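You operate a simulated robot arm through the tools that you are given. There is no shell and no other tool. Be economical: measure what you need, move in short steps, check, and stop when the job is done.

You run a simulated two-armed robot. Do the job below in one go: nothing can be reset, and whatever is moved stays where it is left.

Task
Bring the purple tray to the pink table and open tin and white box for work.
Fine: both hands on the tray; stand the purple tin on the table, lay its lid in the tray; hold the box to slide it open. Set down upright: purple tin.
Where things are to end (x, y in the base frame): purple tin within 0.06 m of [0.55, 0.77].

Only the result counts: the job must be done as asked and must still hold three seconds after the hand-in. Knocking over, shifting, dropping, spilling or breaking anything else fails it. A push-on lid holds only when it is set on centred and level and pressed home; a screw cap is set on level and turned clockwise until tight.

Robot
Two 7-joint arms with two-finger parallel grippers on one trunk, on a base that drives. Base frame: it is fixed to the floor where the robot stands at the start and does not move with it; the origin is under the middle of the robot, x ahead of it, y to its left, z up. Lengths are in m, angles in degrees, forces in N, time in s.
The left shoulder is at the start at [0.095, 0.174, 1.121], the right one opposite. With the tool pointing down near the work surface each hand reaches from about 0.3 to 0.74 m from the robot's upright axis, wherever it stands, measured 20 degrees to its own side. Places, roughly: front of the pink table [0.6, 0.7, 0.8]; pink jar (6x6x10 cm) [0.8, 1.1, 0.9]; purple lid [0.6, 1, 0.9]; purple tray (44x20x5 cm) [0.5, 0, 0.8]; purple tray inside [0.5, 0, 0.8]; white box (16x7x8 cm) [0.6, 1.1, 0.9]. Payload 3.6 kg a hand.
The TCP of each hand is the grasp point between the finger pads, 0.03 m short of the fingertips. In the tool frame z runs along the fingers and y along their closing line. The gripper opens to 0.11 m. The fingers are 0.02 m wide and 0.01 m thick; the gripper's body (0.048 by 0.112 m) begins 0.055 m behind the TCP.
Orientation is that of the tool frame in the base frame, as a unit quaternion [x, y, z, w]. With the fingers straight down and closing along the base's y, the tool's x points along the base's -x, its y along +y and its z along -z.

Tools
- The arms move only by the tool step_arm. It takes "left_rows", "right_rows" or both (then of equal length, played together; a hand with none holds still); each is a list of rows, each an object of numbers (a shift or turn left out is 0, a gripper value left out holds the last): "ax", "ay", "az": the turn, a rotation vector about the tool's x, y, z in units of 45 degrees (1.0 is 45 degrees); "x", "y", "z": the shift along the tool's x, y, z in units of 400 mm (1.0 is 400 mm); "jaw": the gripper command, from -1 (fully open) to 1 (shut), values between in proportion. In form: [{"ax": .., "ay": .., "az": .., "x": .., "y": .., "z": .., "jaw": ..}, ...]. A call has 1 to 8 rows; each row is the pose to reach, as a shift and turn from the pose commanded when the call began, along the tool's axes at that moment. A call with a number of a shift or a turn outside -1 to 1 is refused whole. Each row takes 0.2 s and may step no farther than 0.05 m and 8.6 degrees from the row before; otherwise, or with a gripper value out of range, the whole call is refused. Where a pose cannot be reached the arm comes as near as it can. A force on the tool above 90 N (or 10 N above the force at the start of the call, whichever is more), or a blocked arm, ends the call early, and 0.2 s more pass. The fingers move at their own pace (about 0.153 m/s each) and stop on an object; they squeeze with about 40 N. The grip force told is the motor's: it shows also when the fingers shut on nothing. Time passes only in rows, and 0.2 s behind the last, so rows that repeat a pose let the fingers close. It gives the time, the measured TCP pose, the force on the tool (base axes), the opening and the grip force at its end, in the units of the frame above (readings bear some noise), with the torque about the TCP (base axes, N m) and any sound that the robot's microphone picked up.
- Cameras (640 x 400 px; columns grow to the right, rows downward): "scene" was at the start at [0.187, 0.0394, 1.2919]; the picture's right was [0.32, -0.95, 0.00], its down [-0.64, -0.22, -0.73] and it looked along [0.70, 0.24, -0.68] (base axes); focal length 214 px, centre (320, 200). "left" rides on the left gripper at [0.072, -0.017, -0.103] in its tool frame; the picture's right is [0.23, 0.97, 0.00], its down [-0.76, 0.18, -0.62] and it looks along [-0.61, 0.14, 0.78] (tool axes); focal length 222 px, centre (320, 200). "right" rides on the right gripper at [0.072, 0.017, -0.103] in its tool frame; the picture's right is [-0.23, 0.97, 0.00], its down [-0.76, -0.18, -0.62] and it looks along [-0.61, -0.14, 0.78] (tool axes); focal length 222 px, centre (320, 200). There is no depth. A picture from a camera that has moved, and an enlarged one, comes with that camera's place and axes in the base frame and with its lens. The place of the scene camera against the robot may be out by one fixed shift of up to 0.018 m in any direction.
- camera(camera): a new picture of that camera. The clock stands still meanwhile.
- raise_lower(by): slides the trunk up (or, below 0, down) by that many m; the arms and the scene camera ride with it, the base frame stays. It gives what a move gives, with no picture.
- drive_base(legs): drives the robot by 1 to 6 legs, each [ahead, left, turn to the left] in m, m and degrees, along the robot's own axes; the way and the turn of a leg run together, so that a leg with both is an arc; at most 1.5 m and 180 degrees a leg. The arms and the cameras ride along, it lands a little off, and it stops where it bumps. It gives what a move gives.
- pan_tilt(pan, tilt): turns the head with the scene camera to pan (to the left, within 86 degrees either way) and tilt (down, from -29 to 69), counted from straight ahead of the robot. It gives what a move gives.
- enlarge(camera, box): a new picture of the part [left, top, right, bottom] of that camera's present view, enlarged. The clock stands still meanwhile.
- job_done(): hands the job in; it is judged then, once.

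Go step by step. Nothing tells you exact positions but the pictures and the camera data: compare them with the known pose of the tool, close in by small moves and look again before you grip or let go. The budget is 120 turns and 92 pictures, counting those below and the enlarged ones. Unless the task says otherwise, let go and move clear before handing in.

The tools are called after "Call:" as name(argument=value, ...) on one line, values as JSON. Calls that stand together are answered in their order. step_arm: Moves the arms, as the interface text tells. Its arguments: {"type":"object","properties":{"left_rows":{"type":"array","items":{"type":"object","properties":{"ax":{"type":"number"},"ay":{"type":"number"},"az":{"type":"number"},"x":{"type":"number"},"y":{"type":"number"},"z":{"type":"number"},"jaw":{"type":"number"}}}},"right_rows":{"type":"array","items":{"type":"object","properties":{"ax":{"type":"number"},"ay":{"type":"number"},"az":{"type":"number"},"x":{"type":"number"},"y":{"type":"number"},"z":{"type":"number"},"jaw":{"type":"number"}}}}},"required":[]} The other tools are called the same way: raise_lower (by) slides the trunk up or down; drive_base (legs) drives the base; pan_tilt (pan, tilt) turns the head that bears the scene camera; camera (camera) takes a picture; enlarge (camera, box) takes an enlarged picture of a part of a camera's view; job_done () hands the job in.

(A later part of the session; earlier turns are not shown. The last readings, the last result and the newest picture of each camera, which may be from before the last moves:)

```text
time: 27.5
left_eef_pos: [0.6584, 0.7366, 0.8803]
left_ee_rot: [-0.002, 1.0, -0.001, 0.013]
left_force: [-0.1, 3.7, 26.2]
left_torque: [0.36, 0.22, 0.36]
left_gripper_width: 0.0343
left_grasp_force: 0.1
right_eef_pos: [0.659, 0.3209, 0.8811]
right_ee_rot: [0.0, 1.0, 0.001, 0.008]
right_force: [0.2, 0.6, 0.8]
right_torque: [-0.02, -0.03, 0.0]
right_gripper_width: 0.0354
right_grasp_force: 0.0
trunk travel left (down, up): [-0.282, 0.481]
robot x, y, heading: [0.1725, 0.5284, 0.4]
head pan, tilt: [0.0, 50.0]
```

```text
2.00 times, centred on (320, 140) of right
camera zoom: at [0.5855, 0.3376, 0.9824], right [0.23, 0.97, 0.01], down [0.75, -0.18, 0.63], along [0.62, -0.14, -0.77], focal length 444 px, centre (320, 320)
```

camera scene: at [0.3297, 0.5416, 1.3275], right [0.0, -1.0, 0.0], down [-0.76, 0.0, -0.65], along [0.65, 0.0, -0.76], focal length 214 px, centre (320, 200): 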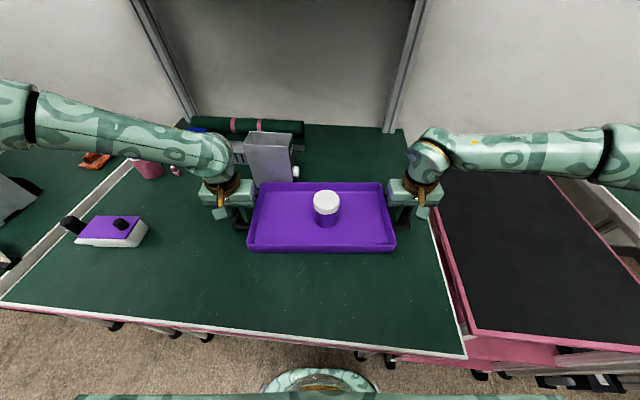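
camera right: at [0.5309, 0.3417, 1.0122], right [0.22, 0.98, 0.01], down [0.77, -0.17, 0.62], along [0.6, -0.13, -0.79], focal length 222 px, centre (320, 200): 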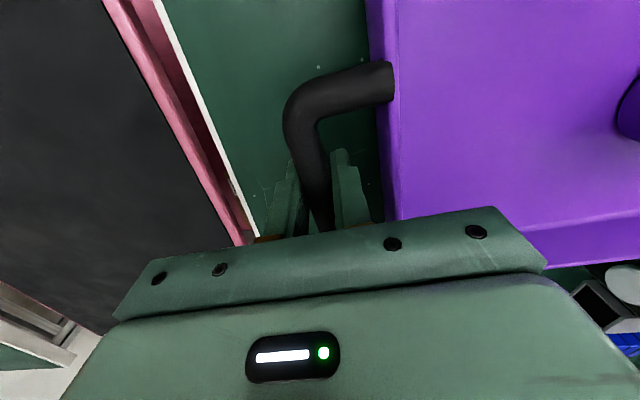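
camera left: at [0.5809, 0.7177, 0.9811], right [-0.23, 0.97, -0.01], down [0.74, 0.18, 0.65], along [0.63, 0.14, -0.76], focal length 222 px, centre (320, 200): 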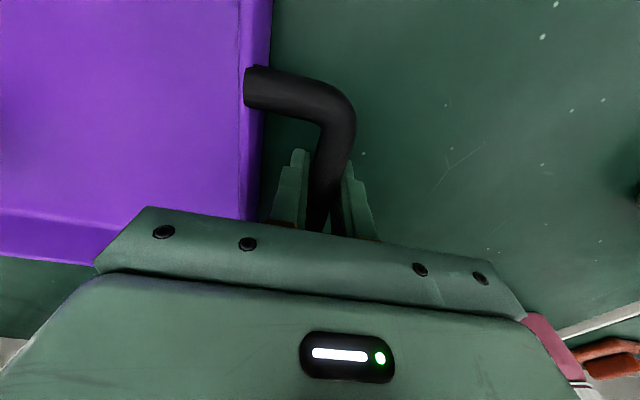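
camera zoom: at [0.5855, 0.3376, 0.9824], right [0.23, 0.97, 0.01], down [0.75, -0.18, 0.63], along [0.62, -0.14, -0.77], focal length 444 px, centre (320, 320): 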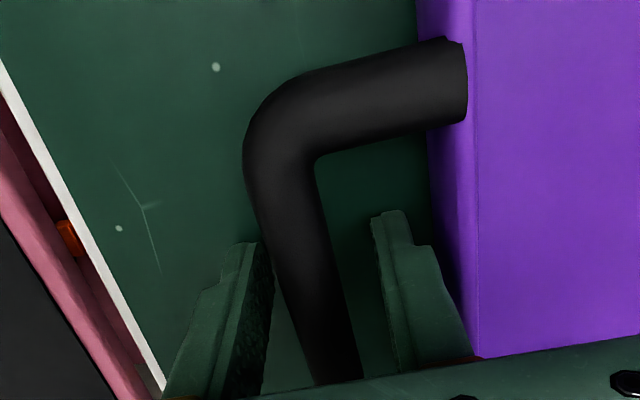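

Released; the fingertips sit right at the table surface (z≈0.85). Lifting both hands straight up clear of the handles.

Call:
step_arm(left_rows=[{"z": -0.05}, {"z": -0.12}, {"z": -0.2}, {"z": -0.28}, {"z": -0.36}], right_rows=[{"z": -0.05}, {"z": -0.12}, {"z": -0.2}, {"z": -0.28}, {"z": -0.36}])

Call:
camera(camera="scene")

Call:
camera(camera="right")

```text
time: 28.7
left_eef_pos: [0.6533, 0.736, 1.0221]
left_ee_rot: [-0.002, 1.0, -0.001, 0.012]
left_force: [0.9, -0.6, 0.7]
left_torque: [0.01, -0.05, -0.01]
left_gripper_width: 0.0352
left_grasp_force: 0.0
right_eef_pos: [0.6565, 0.3195, 1.0228]
right_ee_rot: [0.0, 1.0, 0.002, 0.005]
right_force: [0.6, 0.7, 0.4]
right_torque: [0.01, 0.0, -0.02]
right_gripper_width: 0.0354
right_grasp_force: 0.1
trunk travel left (down, up): [-0.282, 0.481]
robot x, y, heading: [0.1711, 0.5329, 0.1]
head pan, tilt: [0.0, 50.0]
```

```text
58 pictures are left
camera scene: at [0.3371, 0.5422, 1.3264], right [0.0, -1.0, 0.0], down [-0.77, 0.0, -0.64], along [0.64, 0.0, -0.77], focal length 214 px, centre (320, 200)
```

scene: 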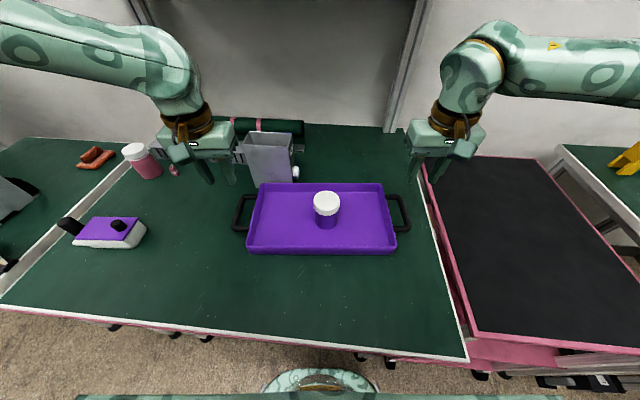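

```text
57 pictures are left
camera right: at [0.5851, 0.3377, 1.1254], right [0.23, 0.97, 0.0], down [0.75, -0.18, 0.63], along [0.62, -0.14, -0.77], focal length 222 px, centre (320, 200)
```

right: 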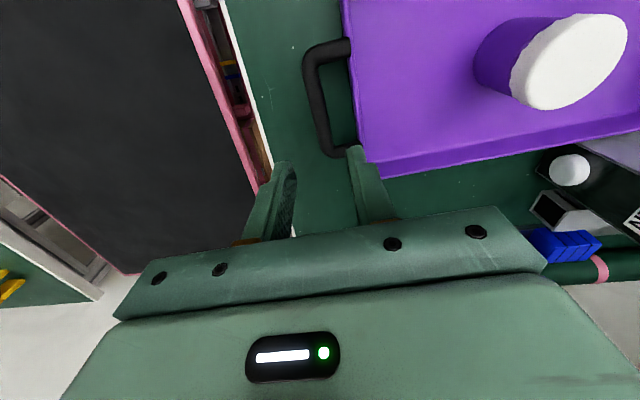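

Tray is down and undisturbed. The tin stands near (0.655, 0.517), about 8 cm tall; I'll look at its lid closely.

Call:
enlarge(camera="right", box=[460, 0, 640, 120])

Call:
enlarge(camera="scene", box=[280, 170, 380, 240])

Call:
enlarge(camera="scene", box=[40, 120, 200, 270])

```text
3.33 times, centred on (550, 60) of right
camera zoom: at [0.5851, 0.3377, 1.1254], right [0.23, 0.97, 0.0], down [0.75, -0.18, 0.63], along [0.62, -0.14, -0.77], focal length 740 px, centre (-447, 667)
```

zoom: 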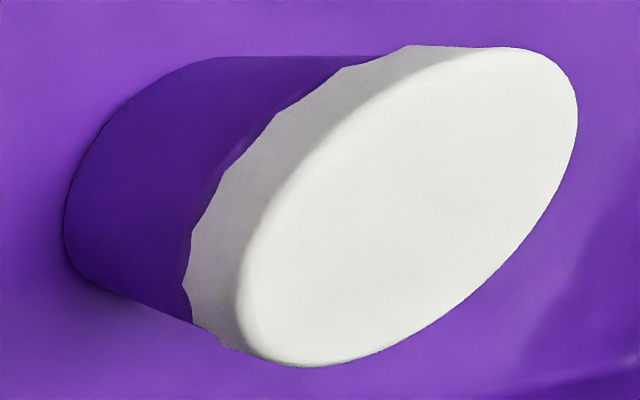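

```text
5.71 times, centred on (330, 205) of scene
camera zoom: at [0.3371, 0.5422, 1.3264], right [0.0, -1.0, 0.0], down [-0.77, 0.0, -0.64], along [0.64, 0.0, -0.77], focal length 1226 px, centre (263, 171)
```

zoom: 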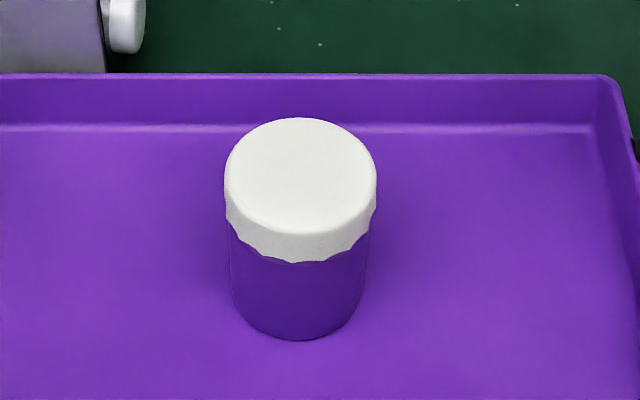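

```text
2.67 times, centred on (120, 195) of scene
camera zoom: at [0.3371, 0.5422, 1.3264], right [0.0, -1.0, 0.0], down [-0.77, 0.0, -0.64], along [0.64, 0.0, -0.77], focal length 572 px, centre (853, 213)
```

zoom: 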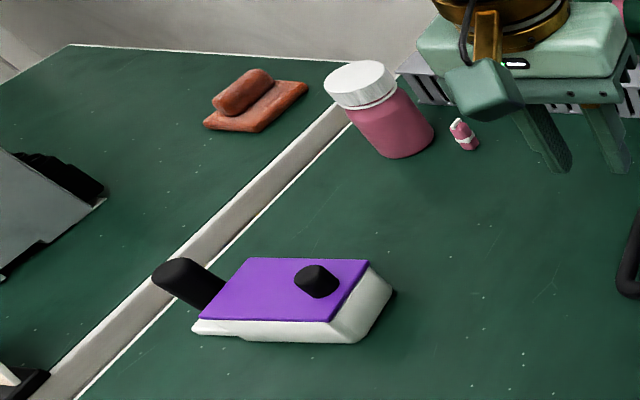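

The lid is a plain push-on cap (no threads or ribs). Plan: lift the tin by its lid with the right hand, stand it on the table at the target, then hold the body with the left hand and pull the lid. Moving the right hand above the tin.

Call:
step_arm(right_rows=[{"y": 0.1, "jaw": -1}, {"y": 0.2}, {"y": 0.3}, {"y": 0.4}, {"x": 0.01, "y": 0.494}, {"x": 0.01, "y": 0.494}])

Call:
camera(camera="right")

```text
time: 30.1
left_eef_pos: [0.6541, 0.7357, 1.022]
left_ee_rot: [-0.001, 1.0, -0.001, 0.011]
left_force: [0.8, -0.6, -0.3]
left_torque: [0.02, 0.04, -0.01]
left_gripper_width: 0.0355
left_grasp_force: 0.1
right_eef_pos: [0.6534, 0.5203, 1.0243]
right_ee_rot: [0.001, 1.0, 0.001, 0.006]
right_force: [0.0, -0.7, -0.5]
right_torque: [0.02, -0.02, -0.06]
right_gripper_width: 0.1103
right_grasp_force: 0.1
trunk travel left (down, up): [-0.282, 0.481]
robot x, y, heading: [0.1722, 0.5328, 0.1]
head pan, tilt: [0.0, 50.0]
```

```text
53 pictures are left
camera right: at [0.5807, 0.5377, 1.1248], right [0.23, 0.97, 0.0], down [0.75, -0.18, 0.63], along [0.62, -0.14, -0.77], focal length 222 px, centre (320, 200)
```

right: 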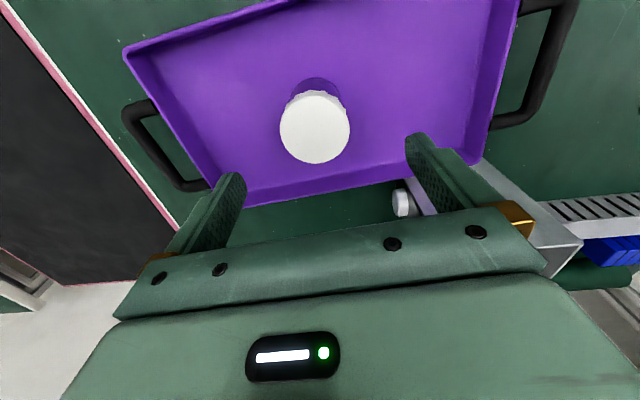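

Call:
step_arm(right_rows=[{"y": -0.006, "z": 0.09}, {"y": -0.006, "z": 0.18}, {"y": -0.006, "z": 0.273}, {"y": -0.006, "z": 0.273, "jaw": 1}, {"y": -0.006, "z": 0.273}, {"y": -0.006, "z": 0.273}])

Call:
camera(camera="right")

```text
time: 31.5
left_eef_pos: [0.6548, 0.737, 1.0221]
left_ee_rot: [-0.001, 1.0, -0.001, 0.012]
left_force: [-0.2, 0.4, -0.3]
left_torque: [-0.01, 0.02, 0.03]
left_gripper_width: 0.0353
left_grasp_force: 0.0
right_eef_pos: [0.6553, 0.5144, 0.9143]
right_ee_rot: [0.0, 1.0, 0.001, 0.006]
right_force: [0.0, 0.2, 0.2]
right_torque: [0.0, -0.02, -0.02]
right_gripper_width: 0.0598
right_grasp_force: 39.7
trunk travel left (down, up): [-0.282, 0.481]
robot x, y, heading: [0.1733, 0.5314, -0.1]
head pan, tilt: [0.0, 50.0]
```

```text
52 pictures are left
camera right: at [0.5818, 0.5326, 1.0163], right [0.23, 0.97, 0.0], down [0.75, -0.18, 0.63], along [0.62, -0.14, -0.77], focal length 222 px, centre (320, 200)
```

right: 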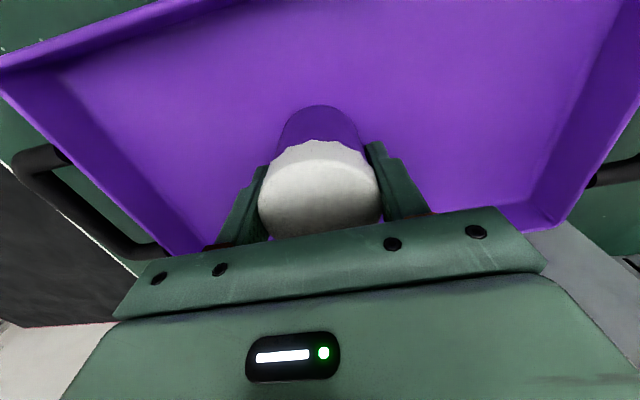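

Lid gripped at 0.06 width. Lifting straight up slowly and checking that the tin comes along.

Call:
step_arm(right_rows=[{"z": -0.02}, {"z": -0.05}, {"z": -0.1}, {"z": -0.17}, {"z": -0.24}])

Call:
camera(camera="scene")

```text
time: 32.7
left_eef_pos: [0.6544, 0.7364, 1.0223]
left_ee_rot: [-0.001, 1.0, -0.002, 0.012]
left_force: [0.1, -0.4, 0.6]
left_torque: [0.01, -0.01, -0.01]
left_gripper_width: 0.0352
left_grasp_force: 0.1
right_eef_pos: [0.6528, 0.5149, 1.0132]
right_ee_rot: [0.0, 1.0, 0.0, 0.005]
right_force: [-0.2, 0.1, -2.3]
right_torque: [-0.02, -0.01, -0.01]
right_gripper_width: 0.06
right_grasp_force: 39.9
trunk travel left (down, up): [-0.282, 0.481]
robot x, y, heading: [0.1737, 0.531, 0.4]
head pan, tilt: [0.0, 50.0]
```

```text
51 pictures are left
camera scene: at [0.3377, 0.5424, 1.3263], right [0.0, -1.0, 0.0], down [-0.77, 0.0, -0.64], along [0.64, 0.0, -0.77], focal length 214 px, centre (320, 200)
```

scene: 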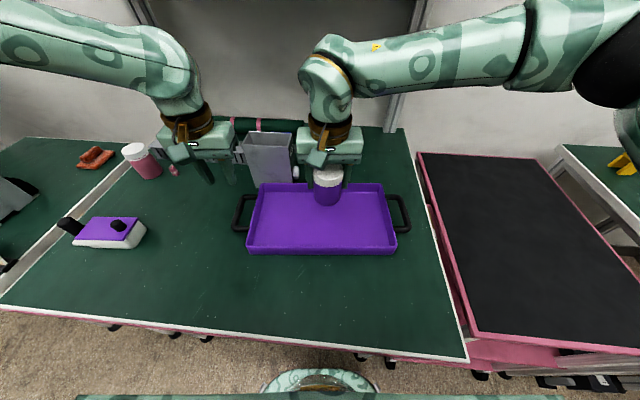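

The tin came with the lid. I'll draw it back to x≈0.545 and then strafe left 0.28 to put it at the target.

Call:
step_arm(right_rows=[{"x": 0.06}, {"x": 0.13}, {"x": 0.2}, {"x": 0.27}, {"x": 0.27}])

Call:
drive_base(legs=[[0, 0.28, 0]])

Call:
camera(camera="scene")

Call:
camera(camera="right")

```text
time: 33.9
left_eef_pos: [0.6552, 0.7374, 1.0223]
left_ee_rot: [0.0, 1.0, -0.001, 0.013]
left_force: [0.0, 0.0, 0.6]
left_torque: [0.01, -0.01, -0.02]
left_gripper_width: 0.0352
left_grasp_force: 0.0
right_eef_pos: [0.5477, 0.5135, 1.0099]
right_ee_rot: [0.0, 1.0, 0.001, 0.006]
right_force: [-0.4, 0.3, -2.2]
right_torque: [-0.02, 0.0, 0.0]
right_gripper_width: 0.06
right_grasp_force: 39.8
trunk travel left (down, up): [-0.282, 0.481]
robot x, y, heading: [0.171, 0.525, 0.4]
head pan, tilt: [0.0, 50.0]
```

```text
time: 35.9
left_eef_pos: [0.6519, 1.0279, 1.0211]
left_ee_rot: [-0.006, 1.0, -0.002, 0.013]
left_force: [0.7, 0.0, 0.6]
left_torque: [-0.01, 0.02, -0.01]
left_gripper_width: 0.0351
left_grasp_force: 0.1
right_eef_pos: [0.5448, 0.806, 1.0111]
right_ee_rot: [-0.003, 1.0, 0.0, 0.006]
right_force: [-0.7, 0.3, -2.3]
right_torque: [-0.02, -0.01, 0.04]
right_gripper_width: 0.0599
right_grasp_force: 40.1
trunk travel left (down, up): [-0.282, 0.481]
robot x, y, heading: [0.1705, 0.8159, 0.8]
head pan, tilt: [0.0, 50.0]
```

```text
50 pictures are left
camera scene: at [0.3365, 0.832, 1.3263], right [0.01, -1.0, 0.0], down [-0.77, -0.01, -0.64], along [0.64, 0.01, -0.77], focal length 214 px, centre (320, 200)
```

scene: 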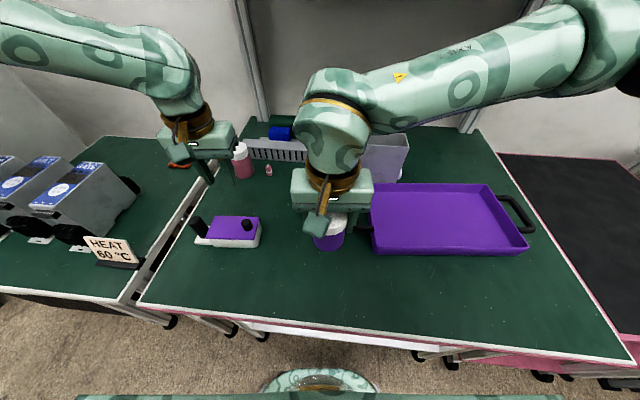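

```text
49 pictures are left
camera right: at [0.4735, 0.8224, 1.1118], right [0.22, 0.98, 0.0], down [0.75, -0.17, 0.63], along [0.62, -0.14, -0.77], focal length 222 px, centre (320, 200)
```

right: 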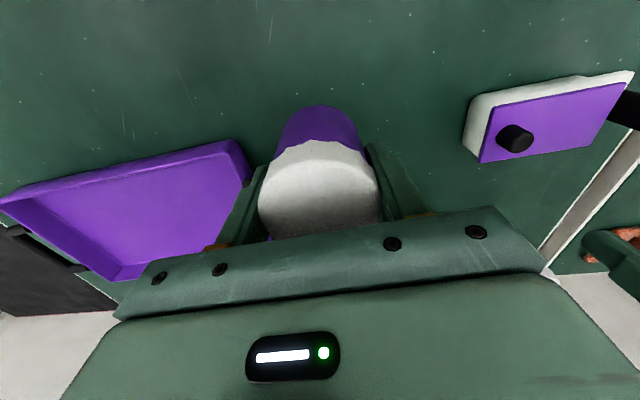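

Tin is over (0.545, 0.806). Shifting slightly right and lowering to just above the table.

Call:
step_arm(right_rows=[{"y": -0.015, "z": 0.05}, {"y": -0.025, "z": 0.12}, {"y": -0.025, "z": 0.18}, {"y": -0.025, "z": 0.22}, {"y": -0.025, "z": 0.24}, {"y": -0.025, "z": 0.24}])

Call:
step_arm(right_rows=[{"z": 0.005}, {"z": 0.009}, {"z": 0.009}])

```text
time: 37.3
left_eef_pos: [0.6518, 1.0265, 1.0211]
left_ee_rot: [-0.005, 1.0, -0.002, 0.012]
left_force: [0.6, -0.7, -0.1]
left_torque: [-0.03, 0.03, 0.01]
left_gripper_width: 0.035
left_grasp_force: 0.1
right_eef_pos: [0.5468, 0.7957, 0.9157]
right_ee_rot: [-0.002, 1.0, 0.002, 0.007]
right_force: [0.4, 0.3, -1.9]
right_torque: [0.0, 0.01, -0.01]
right_gripper_width: 0.06
right_grasp_force: 40.1
trunk travel left (down, up): [-0.282, 0.481]
robot x, y, heading: [0.1682, 0.8174, 0.8]
head pan, tilt: [0.0, 50.0]
```

```text
time: 38.1
left_eef_pos: [0.6529, 1.0274, 1.0222]
left_ee_rot: [-0.005, 1.0, -0.001, 0.012]
left_force: [0.6, 0.2, -0.1]
left_torque: [0.02, 0.02, 0.03]
left_gripper_width: 0.0356
left_grasp_force: 0.0
right_eef_pos: [0.5469, 0.7951, 0.9116]
right_ee_rot: [-0.002, 1.0, 0.001, 0.006]
right_force: [-0.2, -0.8, -1.7]
right_torque: [-0.02, 0.02, -0.01]
right_gripper_width: 0.0601
right_grasp_force: 39.9
trunk travel left (down, up): [-0.282, 0.481]
robot x, y, heading: [0.1736, 0.8185, 0.4]
head pan, tilt: [0.0, 50.0]
```

Call:
step_arm(right_rows=[{"z": 0.002}, {"z": 0.004}, {"z": 0.006}, {"z": 0.006}])

Call:
step_arm(right_rows=[{"z": 0.002}, {"z": 0.004}, {"z": 0.004}])

```text
time: 39.1
left_eef_pos: [0.6509, 1.0268, 1.0228]
left_ee_rot: [-0.004, 1.0, 0.0, 0.012]
left_force: [-0.1, 0.1, 0.3]
left_torque: [-0.02, -0.02, 0.02]
left_gripper_width: 0.0352
left_grasp_force: 0.0
right_eef_pos: [0.548, 0.7951, 0.9093]
right_ee_rot: [-0.002, 1.0, 0.002, 0.007]
right_force: [0.8, -0.2, 7.3]
right_torque: [-0.16, 0.04, -0.02]
right_gripper_width: 0.0599
right_grasp_force: 40.0
trunk travel left (down, up): [-0.282, 0.481]
robot x, y, heading: [0.1736, 0.8161, 0.4]
head pan, tilt: [0.0, 50.0]
```

```text
time: 39.9
left_eef_pos: [0.6502, 1.0274, 1.0238]
left_ee_rot: [-0.005, 1.0, 0.0, 0.012]
left_force: [0.8, 0.9, -0.8]
left_torque: [0.03, -0.02, -0.02]
left_gripper_width: 0.0351
left_grasp_force: 0.0
right_eef_pos: [0.547, 0.7946, 0.9092]
right_ee_rot: [-0.002, 1.0, 0.002, 0.008]
right_force: [5.5, 0.1, 32.4]
right_torque: [-0.29, 0.17, -0.05]
right_gripper_width: 0.0599
right_grasp_force: 40.2
trunk travel left (down, up): [-0.282, 0.481]
robot x, y, heading: [0.1699, 0.8168, 0.4]
head pan, tilt: [0.0, 50.0]
```

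The tin stands on the table (contact felt at z≈0.909). I'll release the lid, rise clear, and check the tin before repositioning the base for the two-handed opening.

Call:
step_arm(right_rows=[{"z": -0.007}, {"z": -0.007, "jaw": -0.6}, {"z": -0.007}, {"z": -0.08}, {"z": -0.18}, {"z": -0.28}])

Call:
drive_base(legs=[[-0.12, -0.04, 0]])

Call:
camera(camera="scene")

```text
time: 41.3
left_eef_pos: [0.6514, 1.0265, 1.0224]
left_ee_rot: [-0.005, 1.0, 0.0, 0.012]
left_force: [0.8, 1.0, 1.0]
left_torque: [0.07, -0.02, -0.05]
left_gripper_width: 0.0352
left_grasp_force: 0.0
right_eef_pos: [0.5446, 0.7947, 1.0188]
right_ee_rot: [-0.003, 1.0, 0.0, 0.007]
right_force: [0.5, 0.2, 0.0]
right_torque: [0.0, -0.03, 0.01]
right_gripper_width: 0.0879
right_grasp_force: 0.0
trunk travel left (down, up): [-0.282, 0.481]
robot x, y, heading: [0.1713, 0.8196, 0.6]
head pan, tilt: [0.0, 50.0]
```

```text
time: 42.5
left_eef_pos: [0.5331, 0.9861, 1.0234]
left_ee_rot: [-0.006, 1.0, 0.0, 0.012]
left_force: [0.2, -0.1, -0.5]
left_torque: [-0.03, -0.04, -0.01]
left_gripper_width: 0.0352
left_grasp_force: 0.0
right_eef_pos: [0.426, 0.7549, 1.0194]
right_ee_rot: [-0.003, 1.0, 0.001, 0.007]
right_force: [-0.4, -0.2, 0.0]
right_torque: [-0.02, 0.0, -0.02]
right_gripper_width: 0.0881
right_grasp_force: 0.1
trunk travel left (down, up): [-0.282, 0.481]
robot x, y, heading: [0.0519, 0.7772, 0.8]
head pan, tilt: [0.0, 50.0]
```

```text
48 pictures are left
camera scene: at [0.2182, 0.7897, 1.3265], right [0.01, -1.0, 0.0], down [-0.77, -0.01, -0.64], along [0.64, 0.01, -0.77], focal length 214 px, centre (320, 200)
```

scene: 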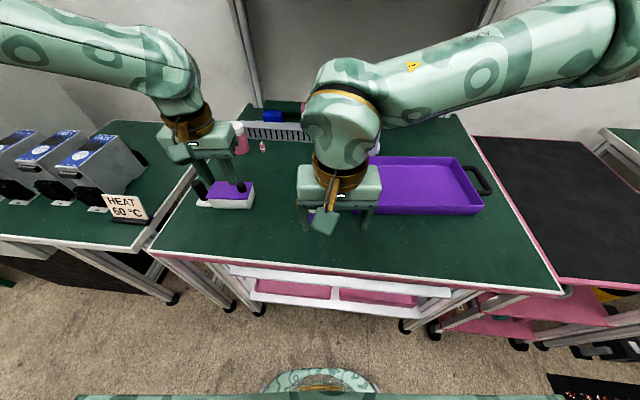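

The tin should be standing at (0.547, 0.795). I'll move the right hand aside and bring the left hand pitched forward behind the tin.

Call:
step_arm(left_rows=[{"x": 0.039, "y": -0.08, "z": 0.022, "ay": -0.159, "jaw": -0.5}, {"x": 0.078, "y": -0.159, "z": 0.044, "ay": -0.318}, {"x": 0.116, "y": -0.239, "z": 0.066, "ay": -0.477}, {"x": 0.155, "y": -0.318, "z": 0.088, "ay": -0.636}, {"x": 0.194, "y": -0.398, "z": 0.11, "ay": -0.795}, {"x": 0.2325, "y": -0.4775, "z": 0.1325, "ay": -0.955}], right_rows=[{"x": -0.046, "y": -0.084, "z": -0.05}, {"x": -0.093, "y": -0.169, "z": -0.1}, {"x": -0.139, "y": -0.253, "z": -0.15}, {"x": -0.185, "y": -0.3375, "z": -0.2}, {"x": -0.185, "y": -0.3375, "z": -0.2}, {"x": -0.185, "y": -0.3375, "z": -0.2}])

Call:
camera(camera="scene")

Call:
camera(camera="left")

```text
time: 43.9
left_eef_pos: [0.4911, 0.9183, 1.0024]
left_ee_rot: [-0.006, 0.926, 0.001, 0.378]
left_force: [0.3, 0.8, -1.0]
left_torque: [-0.02, 0.0, 0.01]
left_gripper_width: 0.0824
left_grasp_force: 0.0
left hand out of reach, approached as far as the arm can: row 4, 5, 6
right_eef_pos: [0.5, 0.6233, 1.1002]
right_ee_rot: [-0.003, 1.0, 0.0, 0.006]
right_force: [-0.2, -0.7, 0.6]
right_torque: [-0.02, 0.0, 0.02]
right_gripper_width: 0.0881
right_grasp_force: 0.1
trunk travel left (down, up): [-0.282, 0.481]
robot x, y, heading: [0.0561, 0.7768, 0.4]
head pan, tilt: [0.0, 50.0]
```

```text
47 pictures are left
camera scene: at [0.22, 0.7919, 1.3262], right [0.01, -1.0, 0.0], down [-0.77, -0.01, -0.64], along [0.64, 0.01, -0.77], focal length 214 px, centre (320, 200)
```

scene: 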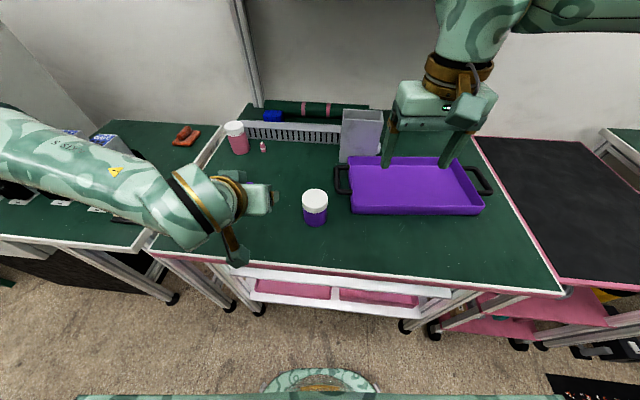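

```text
46 pictures are left
camera left: at [0.3671, 0.8996, 1.025], right [-0.17, 0.97, -0.16], down [0.11, 0.18, 0.98], along [0.98, 0.15, -0.13], focal length 222 px, centre (320, 200)
```

left: 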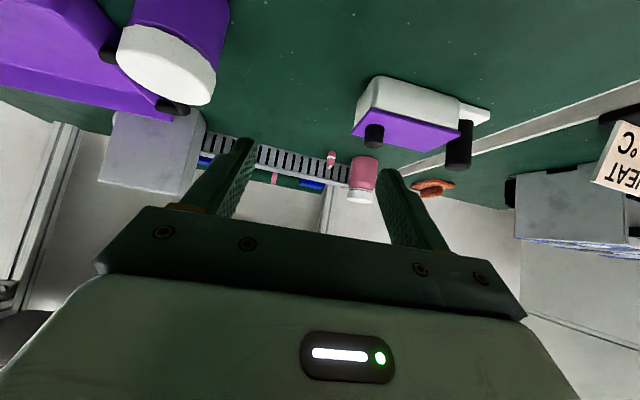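

The tin stands upright at the target. The left hand can't reach inward that far in this pose, so I'll bring the base right and back a bit instead.

Call:
drive_base(legs=[[-0.06, -0.12, 0]])

Call:
step_arm(left_rows=[{"ay": -0.05, "x": 0.03, "z": 0.03}, {"ay": -0.1, "x": 0.06, "z": 0.05}, {"ay": -0.1, "x": 0.06, "z": 0.05}])

Call:
camera(camera="left")

Call:
camera(camera="scene")

```text
time: 45.2
left_eef_pos: [0.4328, 0.793, 1.0038]
left_ee_rot: [-0.003, 0.926, 0.001, 0.378]
left_force: [0.1, -0.2, 0.2]
left_torque: [0.01, 0.0, 0.0]
left_gripper_width: 0.0825
left_grasp_force: 0.3
right_eef_pos: [0.4427, 0.4969, 1.1011]
right_ee_rot: [-0.002, 1.0, 0.001, 0.006]
right_force: [-0.2, 0.4, 0.5]
right_torque: [0.04, -0.01, 0.01]
right_gripper_width: 0.0882
right_grasp_force: 0.0
trunk travel left (down, up): [-0.282, 0.481]
robot x, y, heading: [-0.0011, 0.6527, 0.2]
head pan, tilt: [0.0, 50.0]
```

```text
time: 46.0
left_eef_pos: [0.4308, 0.7952, 0.9724]
left_ee_rot: [-0.004, 0.911, 0.001, 0.413]
left_force: [0.0, 0.4, -0.3]
left_torque: [0.02, -0.01, -0.02]
left_gripper_width: 0.0827
left_grasp_force: 0.0
right_eef_pos: [0.4426, 0.4984, 1.0995]
right_ee_rot: [-0.002, 1.0, 0.002, 0.007]
right_force: [-1.3, -0.5, -1.1]
right_torque: [-0.02, -0.01, 0.0]
right_gripper_width: 0.088
right_grasp_force: 0.0
trunk travel left (down, up): [-0.282, 0.481]
robot x, y, heading: [-0.0029, 0.6554, 0.5]
head pan, tilt: [0.0, 50.0]
```

```text
45 pictures are left
camera left: at [0.3052, 0.7758, 0.9856], right [-0.16, 0.97, -0.17], down [0.03, 0.18, 0.98], along [0.99, 0.15, -0.06], focal length 222 px, centre (320, 200)
```

left: 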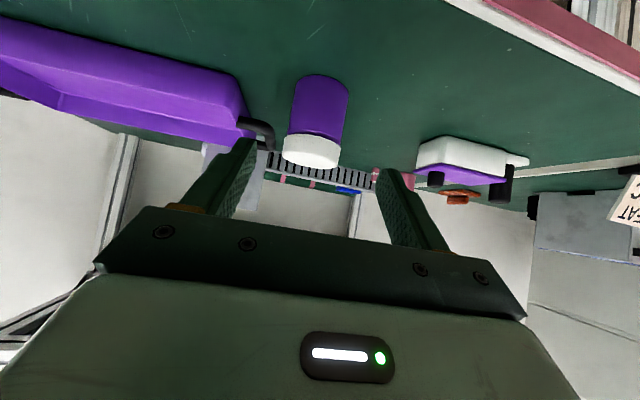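

```text
44 pictures are left
camera scene: at [0.1615, 0.6684, 1.3263], right [0.01, -1.0, 0.0], down [-0.77, -0.01, -0.64], along [0.64, 0.0, -0.77], focal length 214 px, centre (320, 200)
```

scene: 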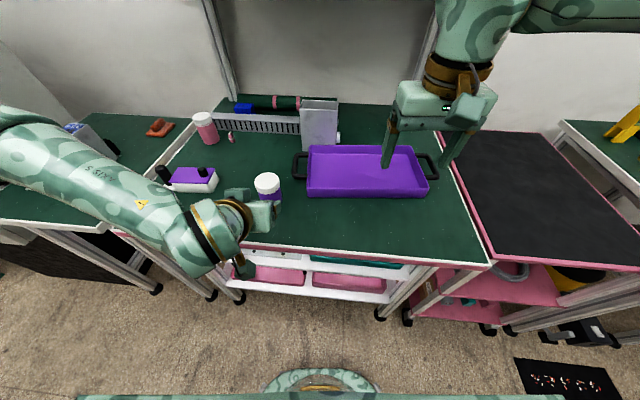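

Left hand is lined up behind the tin. Advancing along the finger axis most of the way, then checking.

Call:
step_arm(left_rows=[{"x": -0.0215, "z": 0.09}, {"x": -0.0215, "z": 0.18}, {"x": -0.0215, "z": 0.27}])

Call:
camera(camera="left")

Call:
enlarge(camera="scene", box=[200, 140, 320, 290])

```text
time: 46.8
left_eef_pos: [0.5124, 0.8172, 0.921]
left_ee_rot: [-0.003, 0.911, 0.0, 0.413]
left_force: [0.3, -0.6, 0.3]
left_torque: [-0.01, 0.03, -0.06]
left_gripper_width: 0.0828
left_grasp_force: 0.2
left hand out of reach, approached as far as the arm can: row 2, 3
right_eef_pos: [0.4436, 0.4988, 1.1009]
right_ee_rot: [-0.002, 1.0, 0.001, 0.007]
right_force: [0.1, 0.1, 0.6]
right_torque: [0.01, 0.01, -0.02]
right_gripper_width: 0.0879
right_grasp_force: 0.1
trunk travel left (down, up): [-0.282, 0.481]
robot x, y, heading: [-0.0028, 0.6579, 0.3]
head pan, tilt: [0.0, 50.0]
```

```text
43 pictures are left
camera left: at [0.3877, 0.7986, 0.9349], right [-0.15, 0.97, -0.17], down [0.03, 0.18, 0.98], along [0.99, 0.15, -0.06], focal length 222 px, centre (320, 200)
```

left: 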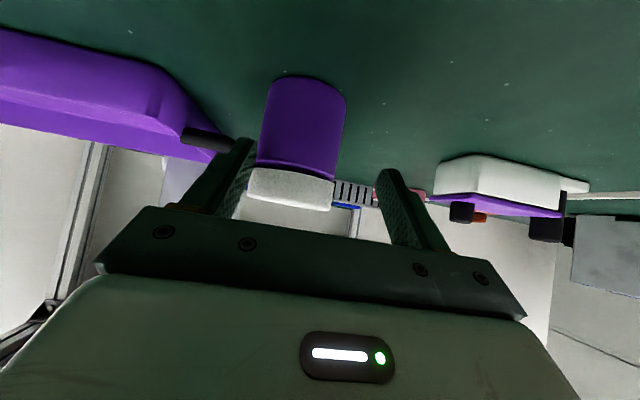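

```text
2.67 times, centred on (260, 215) of scene
camera zoom: at [0.162, 0.6686, 1.3262], right [0.01, -1.0, 0.0], down [-0.77, -0.01, -0.64], along [0.64, 0.0, -0.77], focal length 572 px, centre (480, 160)
```

zoom: 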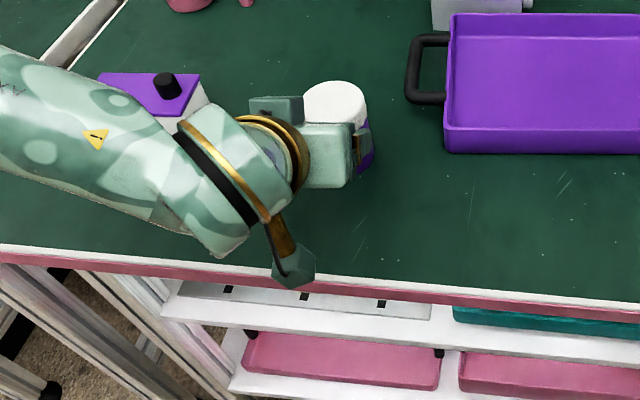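

The left arm drifts outward near its limit, so I'll back off, move the base further right so that the tin is more to the left arm's own side, and approach again.

Call:
step_arm(left_rows=[{"z": -0.08}, {"z": -0.16}, {"z": -0.22}])

Call:
drive_base(legs=[[0, -0.1, 0]])

```text
time: 47.6
left_eef_pos: [0.4472, 0.8159, 0.981]
left_ee_rot: [-0.003, 0.91, 0.001, 0.414]
left_force: [0.1, 0.7, 0.3]
left_torque: [0.02, 0.0, 0.0]
left_gripper_width: 0.0827
left_grasp_force: 0.2
right_eef_pos: [0.4431, 0.4991, 1.1014]
right_ee_rot: [-0.003, 1.0, 0.001, 0.006]
right_force: [-0.8, -0.5, 1.1]
right_torque: [0.01, -0.03, 0.01]
right_gripper_width: 0.0879
right_grasp_force: 0.0
trunk travel left (down, up): [-0.282, 0.481]
robot x, y, heading: [-0.001, 0.6529, 0.4]
head pan, tilt: [0.0, 50.0]
```

```text
time: 48.8
left_eef_pos: [0.4472, 0.714, 0.9812]
left_ee_rot: [-0.003, 0.91, 0.0, 0.414]
left_force: [-0.2, -0.4, 0.5]
left_torque: [0.05, 0.01, 0.02]
left_gripper_width: 0.0827
left_grasp_force: 0.1
right_eef_pos: [0.4444, 0.3957, 1.1]
right_ee_rot: [-0.002, 1.0, 0.001, 0.006]
right_force: [0.7, -0.5, -0.4]
right_torque: [0.06, -0.02, 0.01]
right_gripper_width: 0.0882
right_grasp_force: 0.0
trunk travel left (down, up): [-0.282, 0.481]
robot x, y, heading: [-0.0054, 0.5537, 0.4]
head pan, tilt: [0.0, 50.0]
```

Call:
step_arm(left_rows=[{"x": 0.029, "y": 0.1, "z": -0.011}, {"x": 0.029, "y": 0.2025, "z": -0.011}, {"x": 0.027, "y": 0.2025, "z": 0.06}, {"x": 0.025, "y": 0.2025, "z": 0.13}, {"x": 0.024, "y": 0.2025, "z": 0.2}, {"x": 0.024, "y": 0.2025, "z": 0.2}])

Call:
camera(camera="left")

```text
time: 50.2
left_eef_pos: [0.502, 0.7956, 0.9197]
left_ee_rot: [-0.003, 0.91, 0.0, 0.414]
left_force: [0.2, -0.4, 0.7]
left_torque: [-0.01, 0.0, -0.01]
left_gripper_width: 0.0825
left_grasp_force: 0.0
left hand out of reach, approached as far as the arm can: row 1, 2
right_eef_pos: [0.4421, 0.3973, 1.1015]
right_ee_rot: [-0.002, 1.0, 0.001, 0.005]
right_force: [-0.2, -0.2, 0.3]
right_torque: [-0.03, -0.03, 0.01]
right_gripper_width: 0.088
right_grasp_force: 0.0
trunk travel left (down, up): [-0.282, 0.481]
robot x, y, heading: [0.0011, 0.5535, 0.5]
head pan, tilt: [0.0, 50.0]
```

```text
41 pictures are left
camera left: at [0.376, 0.7777, 0.9327], right [-0.16, 0.97, -0.17], down [0.03, 0.18, 0.98], along [0.99, 0.15, -0.06], focal length 222 px, centre (320, 200)
```

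left: 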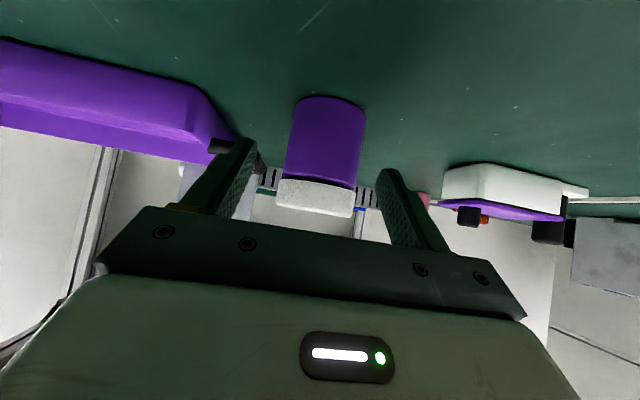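

Now centred and reachable. Going the last stretch.

Call:
step_arm(left_rows=[{"z": 0.05}, {"z": 0.1}, {"z": 0.145}, {"z": 0.145}])

Call:
camera(camera="left")

```text
time: 51.2
left_eef_pos: [0.5456, 0.7964, 0.8803]
left_ee_rot: [-0.004, 0.91, 0.001, 0.414]
left_force: [-0.5, -0.2, 0.7]
left_torque: [-0.01, 0.0, 0.0]
left_gripper_width: 0.0823
left_grasp_force: 0.1
right_eef_pos: [0.4444, 0.3979, 1.1003]
right_ee_rot: [-0.002, 1.0, 0.001, 0.006]
right_force: [-0.1, -0.3, -0.3]
right_torque: [0.0, 0.02, 0.04]
right_gripper_width: 0.0882
right_grasp_force: 0.1
trunk travel left (down, up): [-0.282, 0.481]
robot x, y, heading: [-0.0036, 0.5567, 0.3]
head pan, tilt: [0.0, 50.0]
```

```text
40 pictures are left
camera left: at [0.4195, 0.7786, 0.8942], right [-0.16, 0.97, -0.17], down [0.03, 0.18, 0.98], along [0.99, 0.15, -0.06], focal length 222 px, centre (320, 200)
```

left: 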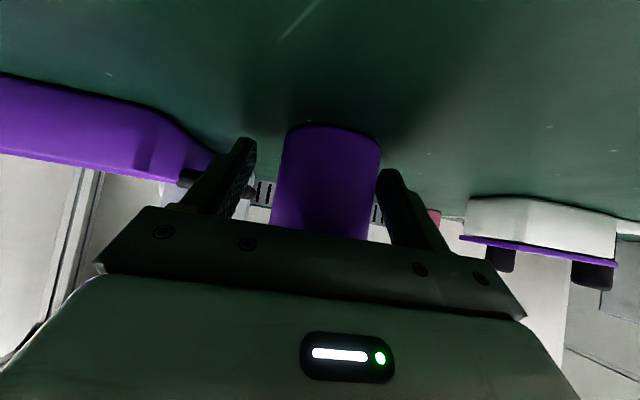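

Fingers straddle the body below the lid. Closing the left hand on the tin body.

Call:
step_arm(left_rows=[{"jaw": 1}, {}, {}])

Call:
camera(camera="scene")

```text
time: 52.0
left_eef_pos: [0.545, 0.797, 0.8812]
left_ee_rot: [-0.003, 0.911, 0.0, 0.413]
left_force: [0.2, -0.6, 0.9]
left_torque: [0.01, -0.05, -0.03]
left_gripper_width: 0.0582
left_grasp_force: 39.9
right_eef_pos: [0.4439, 0.3976, 1.0999]
right_ee_rot: [-0.002, 1.0, 0.001, 0.006]
right_force: [0.0, 0.1, -0.1]
right_torque: [0.01, 0.02, -0.03]
right_gripper_width: 0.0879
right_grasp_force: 0.0
trunk travel left (down, up): [-0.282, 0.481]
robot x, y, heading: [-0.0025, 0.5543, 0.3]
head pan, tilt: [0.0, 50.0]
```

```text
39 pictures are left
camera scene: at [0.1625, 0.5676, 1.3263], right [0.01, -1.0, 0.0], down [-0.77, -0.01, -0.64], along [0.64, 0.0, -0.77], focal length 214 px, centre (320, 200)
```

scene: 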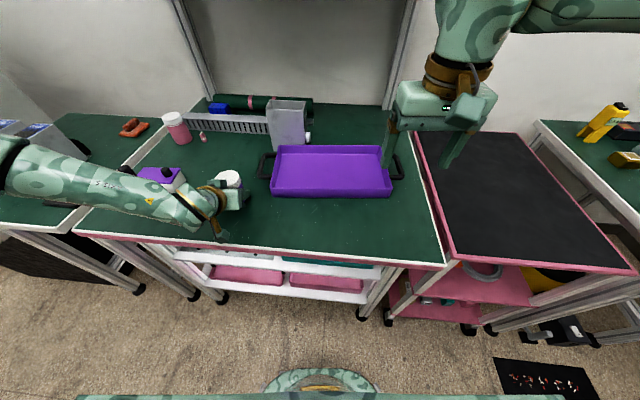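

Left hand holds the body (0.058 wide). I'll bring the right hand over with a slight backward tilt so its camera clears the left wrist.

Call:
step_arm(right_rows=[{"x": -0.026, "y": 0.1, "ay": 0.07}, {"x": -0.052, "y": 0.2, "ay": 0.14}, {"x": -0.078, "y": 0.3, "ay": 0.21}, {"x": -0.104, "y": 0.4, "ay": 0.28}, {"x": -0.129, "y": 0.5, "ay": 0.35}, {"x": -0.155, "y": 0.6, "ay": 0.35}, {"x": -0.181, "y": 0.7, "ay": 0.35}])

Call:
camera(camera="scene")

```text
time: 53.6
left_eef_pos: [0.5445, 0.7973, 0.8808]
left_ee_rot: [-0.004, 0.911, 0.001, 0.413]
left_force: [0.4, 0.6, -0.6]
left_torque: [0.03, 0.07, -0.04]
left_gripper_width: 0.0582
left_grasp_force: 40.2
right_eef_pos: [0.4959, 0.6604, 1.0942]
right_ee_rot: [-0.002, 0.991, 0.0, -0.131]
right_force: [-0.3, 0.0, -0.3]
right_torque: [0.02, 0.01, -0.02]
right_gripper_width: 0.0881
right_grasp_force: 0.0
right hand out of reach, approached as far as the arm can: row 7
trunk travel left (down, up): [-0.282, 0.481]
robot x, y, heading: [-0.0024, 0.557, 0.6]
head pan, tilt: [0.0, 50.0]
```

```text
38 pictures are left
camera scene: at [0.1624, 0.5675, 1.3263], right [0.01, -1.0, 0.0], down [-0.77, -0.01, -0.64], along [0.64, 0.0, -0.77], focal length 214 px, centre (320, 200)
```

scene: 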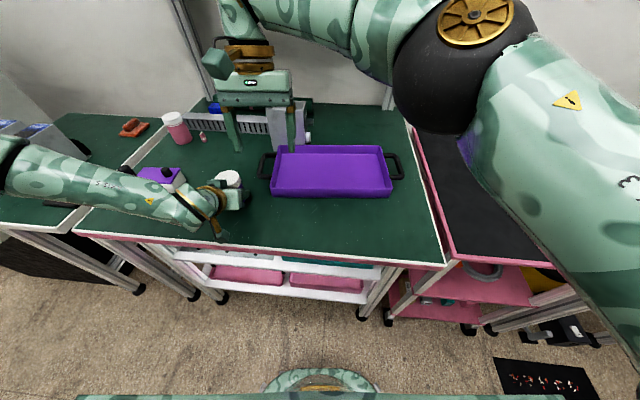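

The right hand can't reach that far across. I'll release the tin with the left, re-centre the base so that the tin is nearly straight ahead, and approach with the left hand yawed in from its own side.

Call:
step_arm(left_rows=[{"jaw": -0.5}, {}, {"z": -0.08}, {"z": -0.18}, {"z": -0.28}, {"z": -0.38}, {"z": -0.45}])

Call:
drive_base(legs=[[0.03, 0.18, 0]])

```text
time: 55.2
left_eef_pos: [0.4553, 0.7956, 0.9899]
left_ee_rot: [-0.003, 0.911, 0.0, 0.413]
left_force: [-0.2, 0.0, 0.1]
left_torque: [0.01, -0.01, -0.02]
left_gripper_width: 0.0826
left_grasp_force: 0.1
left hand out of reach, approached as far as the arm can: row 6, 7
right_eef_pos: [0.4967, 0.6595, 1.0942]
right_ee_rot: [-0.002, 0.991, 0.001, -0.13]
right_force: [0.2, -0.7, -0.6]
right_torque: [-0.01, 0.0, 0.0]
right_gripper_width: 0.088
right_grasp_force: 0.0
trunk travel left (down, up): [-0.282, 0.481]
robot x, y, heading: [-0.0014, 0.5547, 0.2]
head pan, tilt: [0.0, 50.0]
```

```text
time: 56.7
left_eef_pos: [0.4847, 0.979, 0.9889]
left_ee_rot: [-0.004, 0.911, 0.0, 0.413]
left_force: [-0.5, -0.2, 0.0]
left_torque: [0.0, -0.04, -0.02]
left_gripper_width: 0.0823
left_grasp_force: 0.0
right_eef_pos: [0.5246, 0.8434, 1.0951]
right_ee_rot: [-0.003, 0.991, 0.0, -0.13]
right_force: [0.3, 0.4, -0.3]
right_torque: [0.02, 0.0, 0.0]
right_gripper_width: 0.0881
right_grasp_force: 0.1
trunk travel left (down, up): [-0.282, 0.481]
robot x, y, heading: [0.0281, 0.7371, 0.3]
head pan, tilt: [0.0, 50.0]
```

Call:
step_arm(left_rows=[{"ax": 0.125, "az": 0.11, "x": 0.007, "y": -0.04, "z": -0.008}, {"ax": 0.25, "az": 0.22, "x": 0.014, "y": -0.08, "z": -0.016}, {"ax": 0.376, "az": 0.33, "x": 0.021, "y": -0.12, "z": -0.024}, {"ax": 0.501, "az": 0.439, "x": 0.028, "y": -0.16, "z": -0.032}, {"ax": 0.627, "az": 0.549, "x": 0.035, "y": -0.2, "z": -0.04}, {"ax": 0.752, "az": 0.659, "x": 0.041, "y": -0.235, "z": -0.047}], right_rows=[{"y": -0.06}, {"y": -0.119}, {"x": -0.054, "y": -0.119, "z": -0.015}, {"x": -0.054, "y": -0.119, "z": -0.015}, {"x": -0.054, "y": -0.119, "z": -0.015}, {"x": -0.054, "y": -0.119, "z": -0.015}])

Call:
camera(camera="left")

Call:
camera(camera="right")

```text
time: 58.1
left_eef_pos: [0.4608, 0.8818, 0.9896]
left_ee_rot: [0.346, 0.842, -0.157, 0.383]
left_force: [-0.9, 0.3, -0.6]
left_torque: [-0.01, -0.01, 0.03]
left_gripper_width: 0.0822
left_grasp_force: 0.1
left hand out of reach, approached as far as the arm can: row 2
right_eef_pos: [0.5356, 0.7941, 1.0958]
right_ee_rot: [-0.004, 0.991, 0.001, -0.13]
right_force: [-0.1, -0.3, 0.5]
right_torque: [0.0, -0.01, 0.02]
right_gripper_width: 0.0882
right_grasp_force: 0.0
right hand out of reach, approached as far as the arm can: row 3, 4, 5, 6
trunk travel left (down, up): [-0.282, 0.481]
robot x, y, heading: [0.0271, 0.7332, 0.7]
head pan, tilt: [0.0, 50.0]
```

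```text
37 pictures are left
camera left: at [0.3596, 0.9571, 1.0014], right [0.58, 0.8, -0.17], down [0.15, 0.1, 0.98], along [0.8, -0.59, -0.06], focal length 222 px, centre (320, 200)
```

left: 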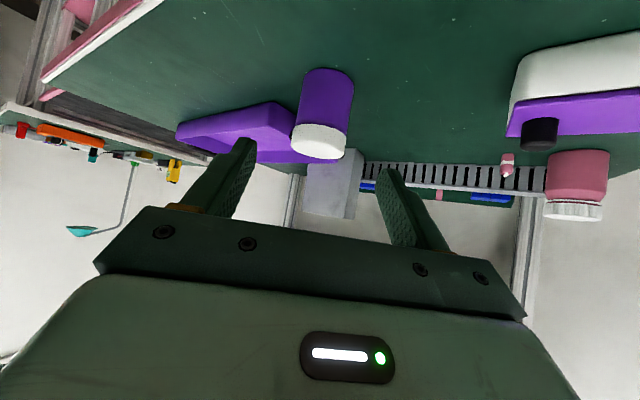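

```text
36 pictures are left
camera right: at [0.4942, 0.8116, 1.2133], right [0.21, 0.98, -0.06], down [0.9, -0.17, 0.4], along [0.38, -0.14, -0.91], focal length 222 px, centre (320, 200)
```

right: 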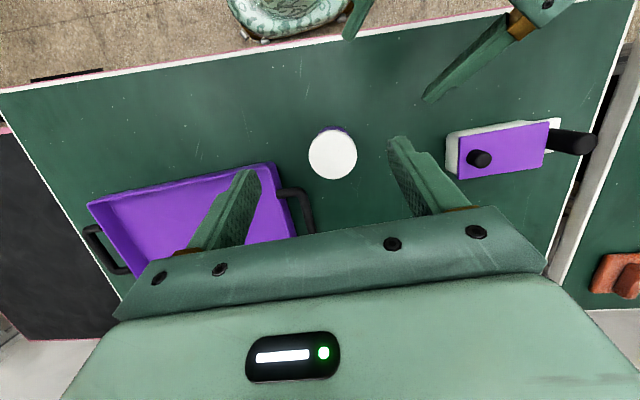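

Both hands now have clear access. Advancing the left hand to the tin along its axis.

Call:
step_arm(left_rows=[{"z": 0.1, "x": 0.005, "y": 0.0025}, {"z": 0.2, "x": 0.005, "y": 0.0025}, {"z": 0.28, "x": 0.005, "y": 0.0025}, {"z": 0.28, "x": 0.005, "y": 0.0025}])

Call:
camera(camera="left")

```text
time: 59.1
left_eef_pos: [0.5211, 0.8245, 0.9139]
left_ee_rot: [0.344, 0.843, -0.156, 0.383]
left_force: [1.0, -0.1, -0.3]
left_torque: [0.03, 0.01, 0.03]
left_gripper_width: 0.0824
left_grasp_force: 0.1
right_eef_pos: [0.5364, 0.7953, 1.0961]
right_ee_rot: [-0.003, 0.991, 0.0, -0.13]
right_force: [-1.1, 0.7, -0.5]
right_torque: [0.0, -0.01, -0.03]
right_gripper_width: 0.0877
right_grasp_force: 0.1
trunk travel left (down, up): [-0.282, 0.481]
robot x, y, heading: [0.0265, 0.7409, 0.6]
head pan, tilt: [0.0, 50.0]
```

```text
35 pictures are left
camera left: at [0.4192, 0.8994, 0.9265], right [0.58, 0.8, -0.17], down [0.15, 0.11, 0.98], along [0.8, -0.59, -0.06], focal length 222 px, centre (320, 200)
```

left: 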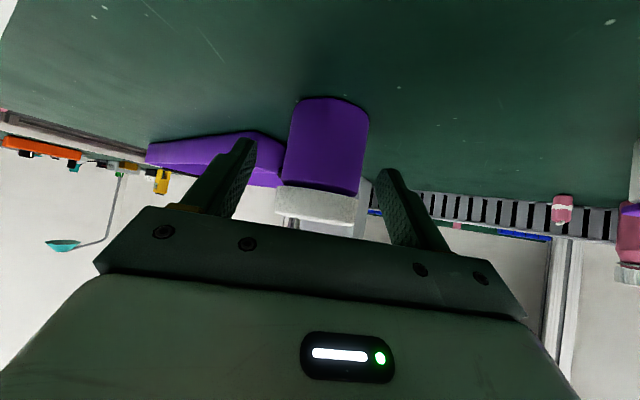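

Call:
step_arm(left_rows=[{"z": 0.06}, {"z": 0.125}, {"z": 0.125}, {"z": 0.125, "jaw": 1}, {"z": 0.125}, {"z": 0.125}])

Call:
camera(camera="right")

```text
time: 60.5
left_eef_pos: [0.5397, 0.8212, 0.9023]
left_ee_rot: [0.344, 0.843, -0.157, 0.383]
left_force: [-0.3, -0.9, 1.0]
left_torque: [0.03, -0.05, 0.02]
left_gripper_width: 0.0582
left_grasp_force: 39.8
left hand out of reach, approached as far as the arm can: row 1, 2, 3, 4, 5, 6
right_eef_pos: [0.5363, 0.7962, 1.0962]
right_ee_rot: [-0.004, 0.992, 0.001, -0.13]
right_force: [0.6, -0.4, 0.6]
right_torque: [-0.01, -0.06, -0.01]
right_gripper_width: 0.0879
right_grasp_force: 0.0
trunk travel left (down, up): [-0.282, 0.481]
robot x, y, heading: [0.0236, 0.7354, 0.7]
head pan, tilt: [0.0, 50.0]
```

```text
34 pictures are left
camera right: at [0.4941, 0.8118, 1.2133], right [0.21, 0.98, -0.06], down [0.9, -0.17, 0.4], along [0.38, -0.14, -0.91], focal length 222 px, centre (320, 200)
```

right: 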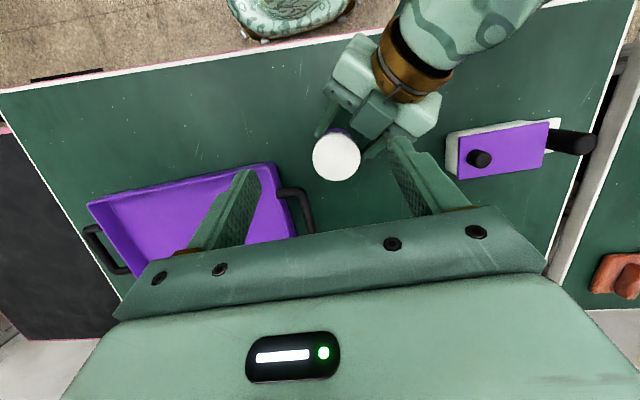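

The left hand grips the tin body (0.058 wide), with the tin now about (0.556, 0.803). Lowering the right hand toward the lid.

Call:
step_arm(right_rows=[{"x": -0.037, "y": 0.006, "z": 0.073}, {"x": -0.073, "y": 0.012, "z": 0.146}, {"x": -0.11, "y": 0.017, "z": 0.219}, {"x": -0.11, "y": 0.017, "z": 0.219}])

Call:
camera(camera="right")

```text
time: 61.5
left_eef_pos: [0.539, 0.8219, 0.9007]
left_ee_rot: [0.345, 0.843, -0.157, 0.382]
left_force: [-2.3, -0.9, -0.4]
left_torque: [0.16, -0.17, 0.1]
left_gripper_width: 0.0581
left_grasp_force: 39.5
right_eef_pos: [0.5549, 0.8027, 0.9992]
right_ee_rot: [-0.004, 0.991, 0.0, -0.13]
right_force: [2.6, 0.3, 0.7]
right_torque: [0.0, -0.09, -0.19]
right_gripper_width: 0.0888
right_grasp_force: 0.4
trunk travel left (down, up): [-0.282, 0.481]
robot x, y, heading: [0.0246, 0.7354, 0.7]
head pan, tilt: [0.0, 50.0]
```

```text
33 pictures are left
camera right: at [0.5126, 0.8192, 1.1164], right [0.21, 0.98, -0.06], down [0.9, -0.17, 0.4], along [0.38, -0.14, -0.91], focal length 222 px, centre (320, 200)
```

right: 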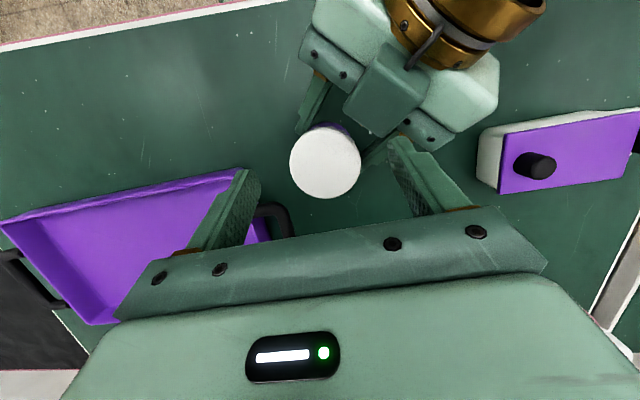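

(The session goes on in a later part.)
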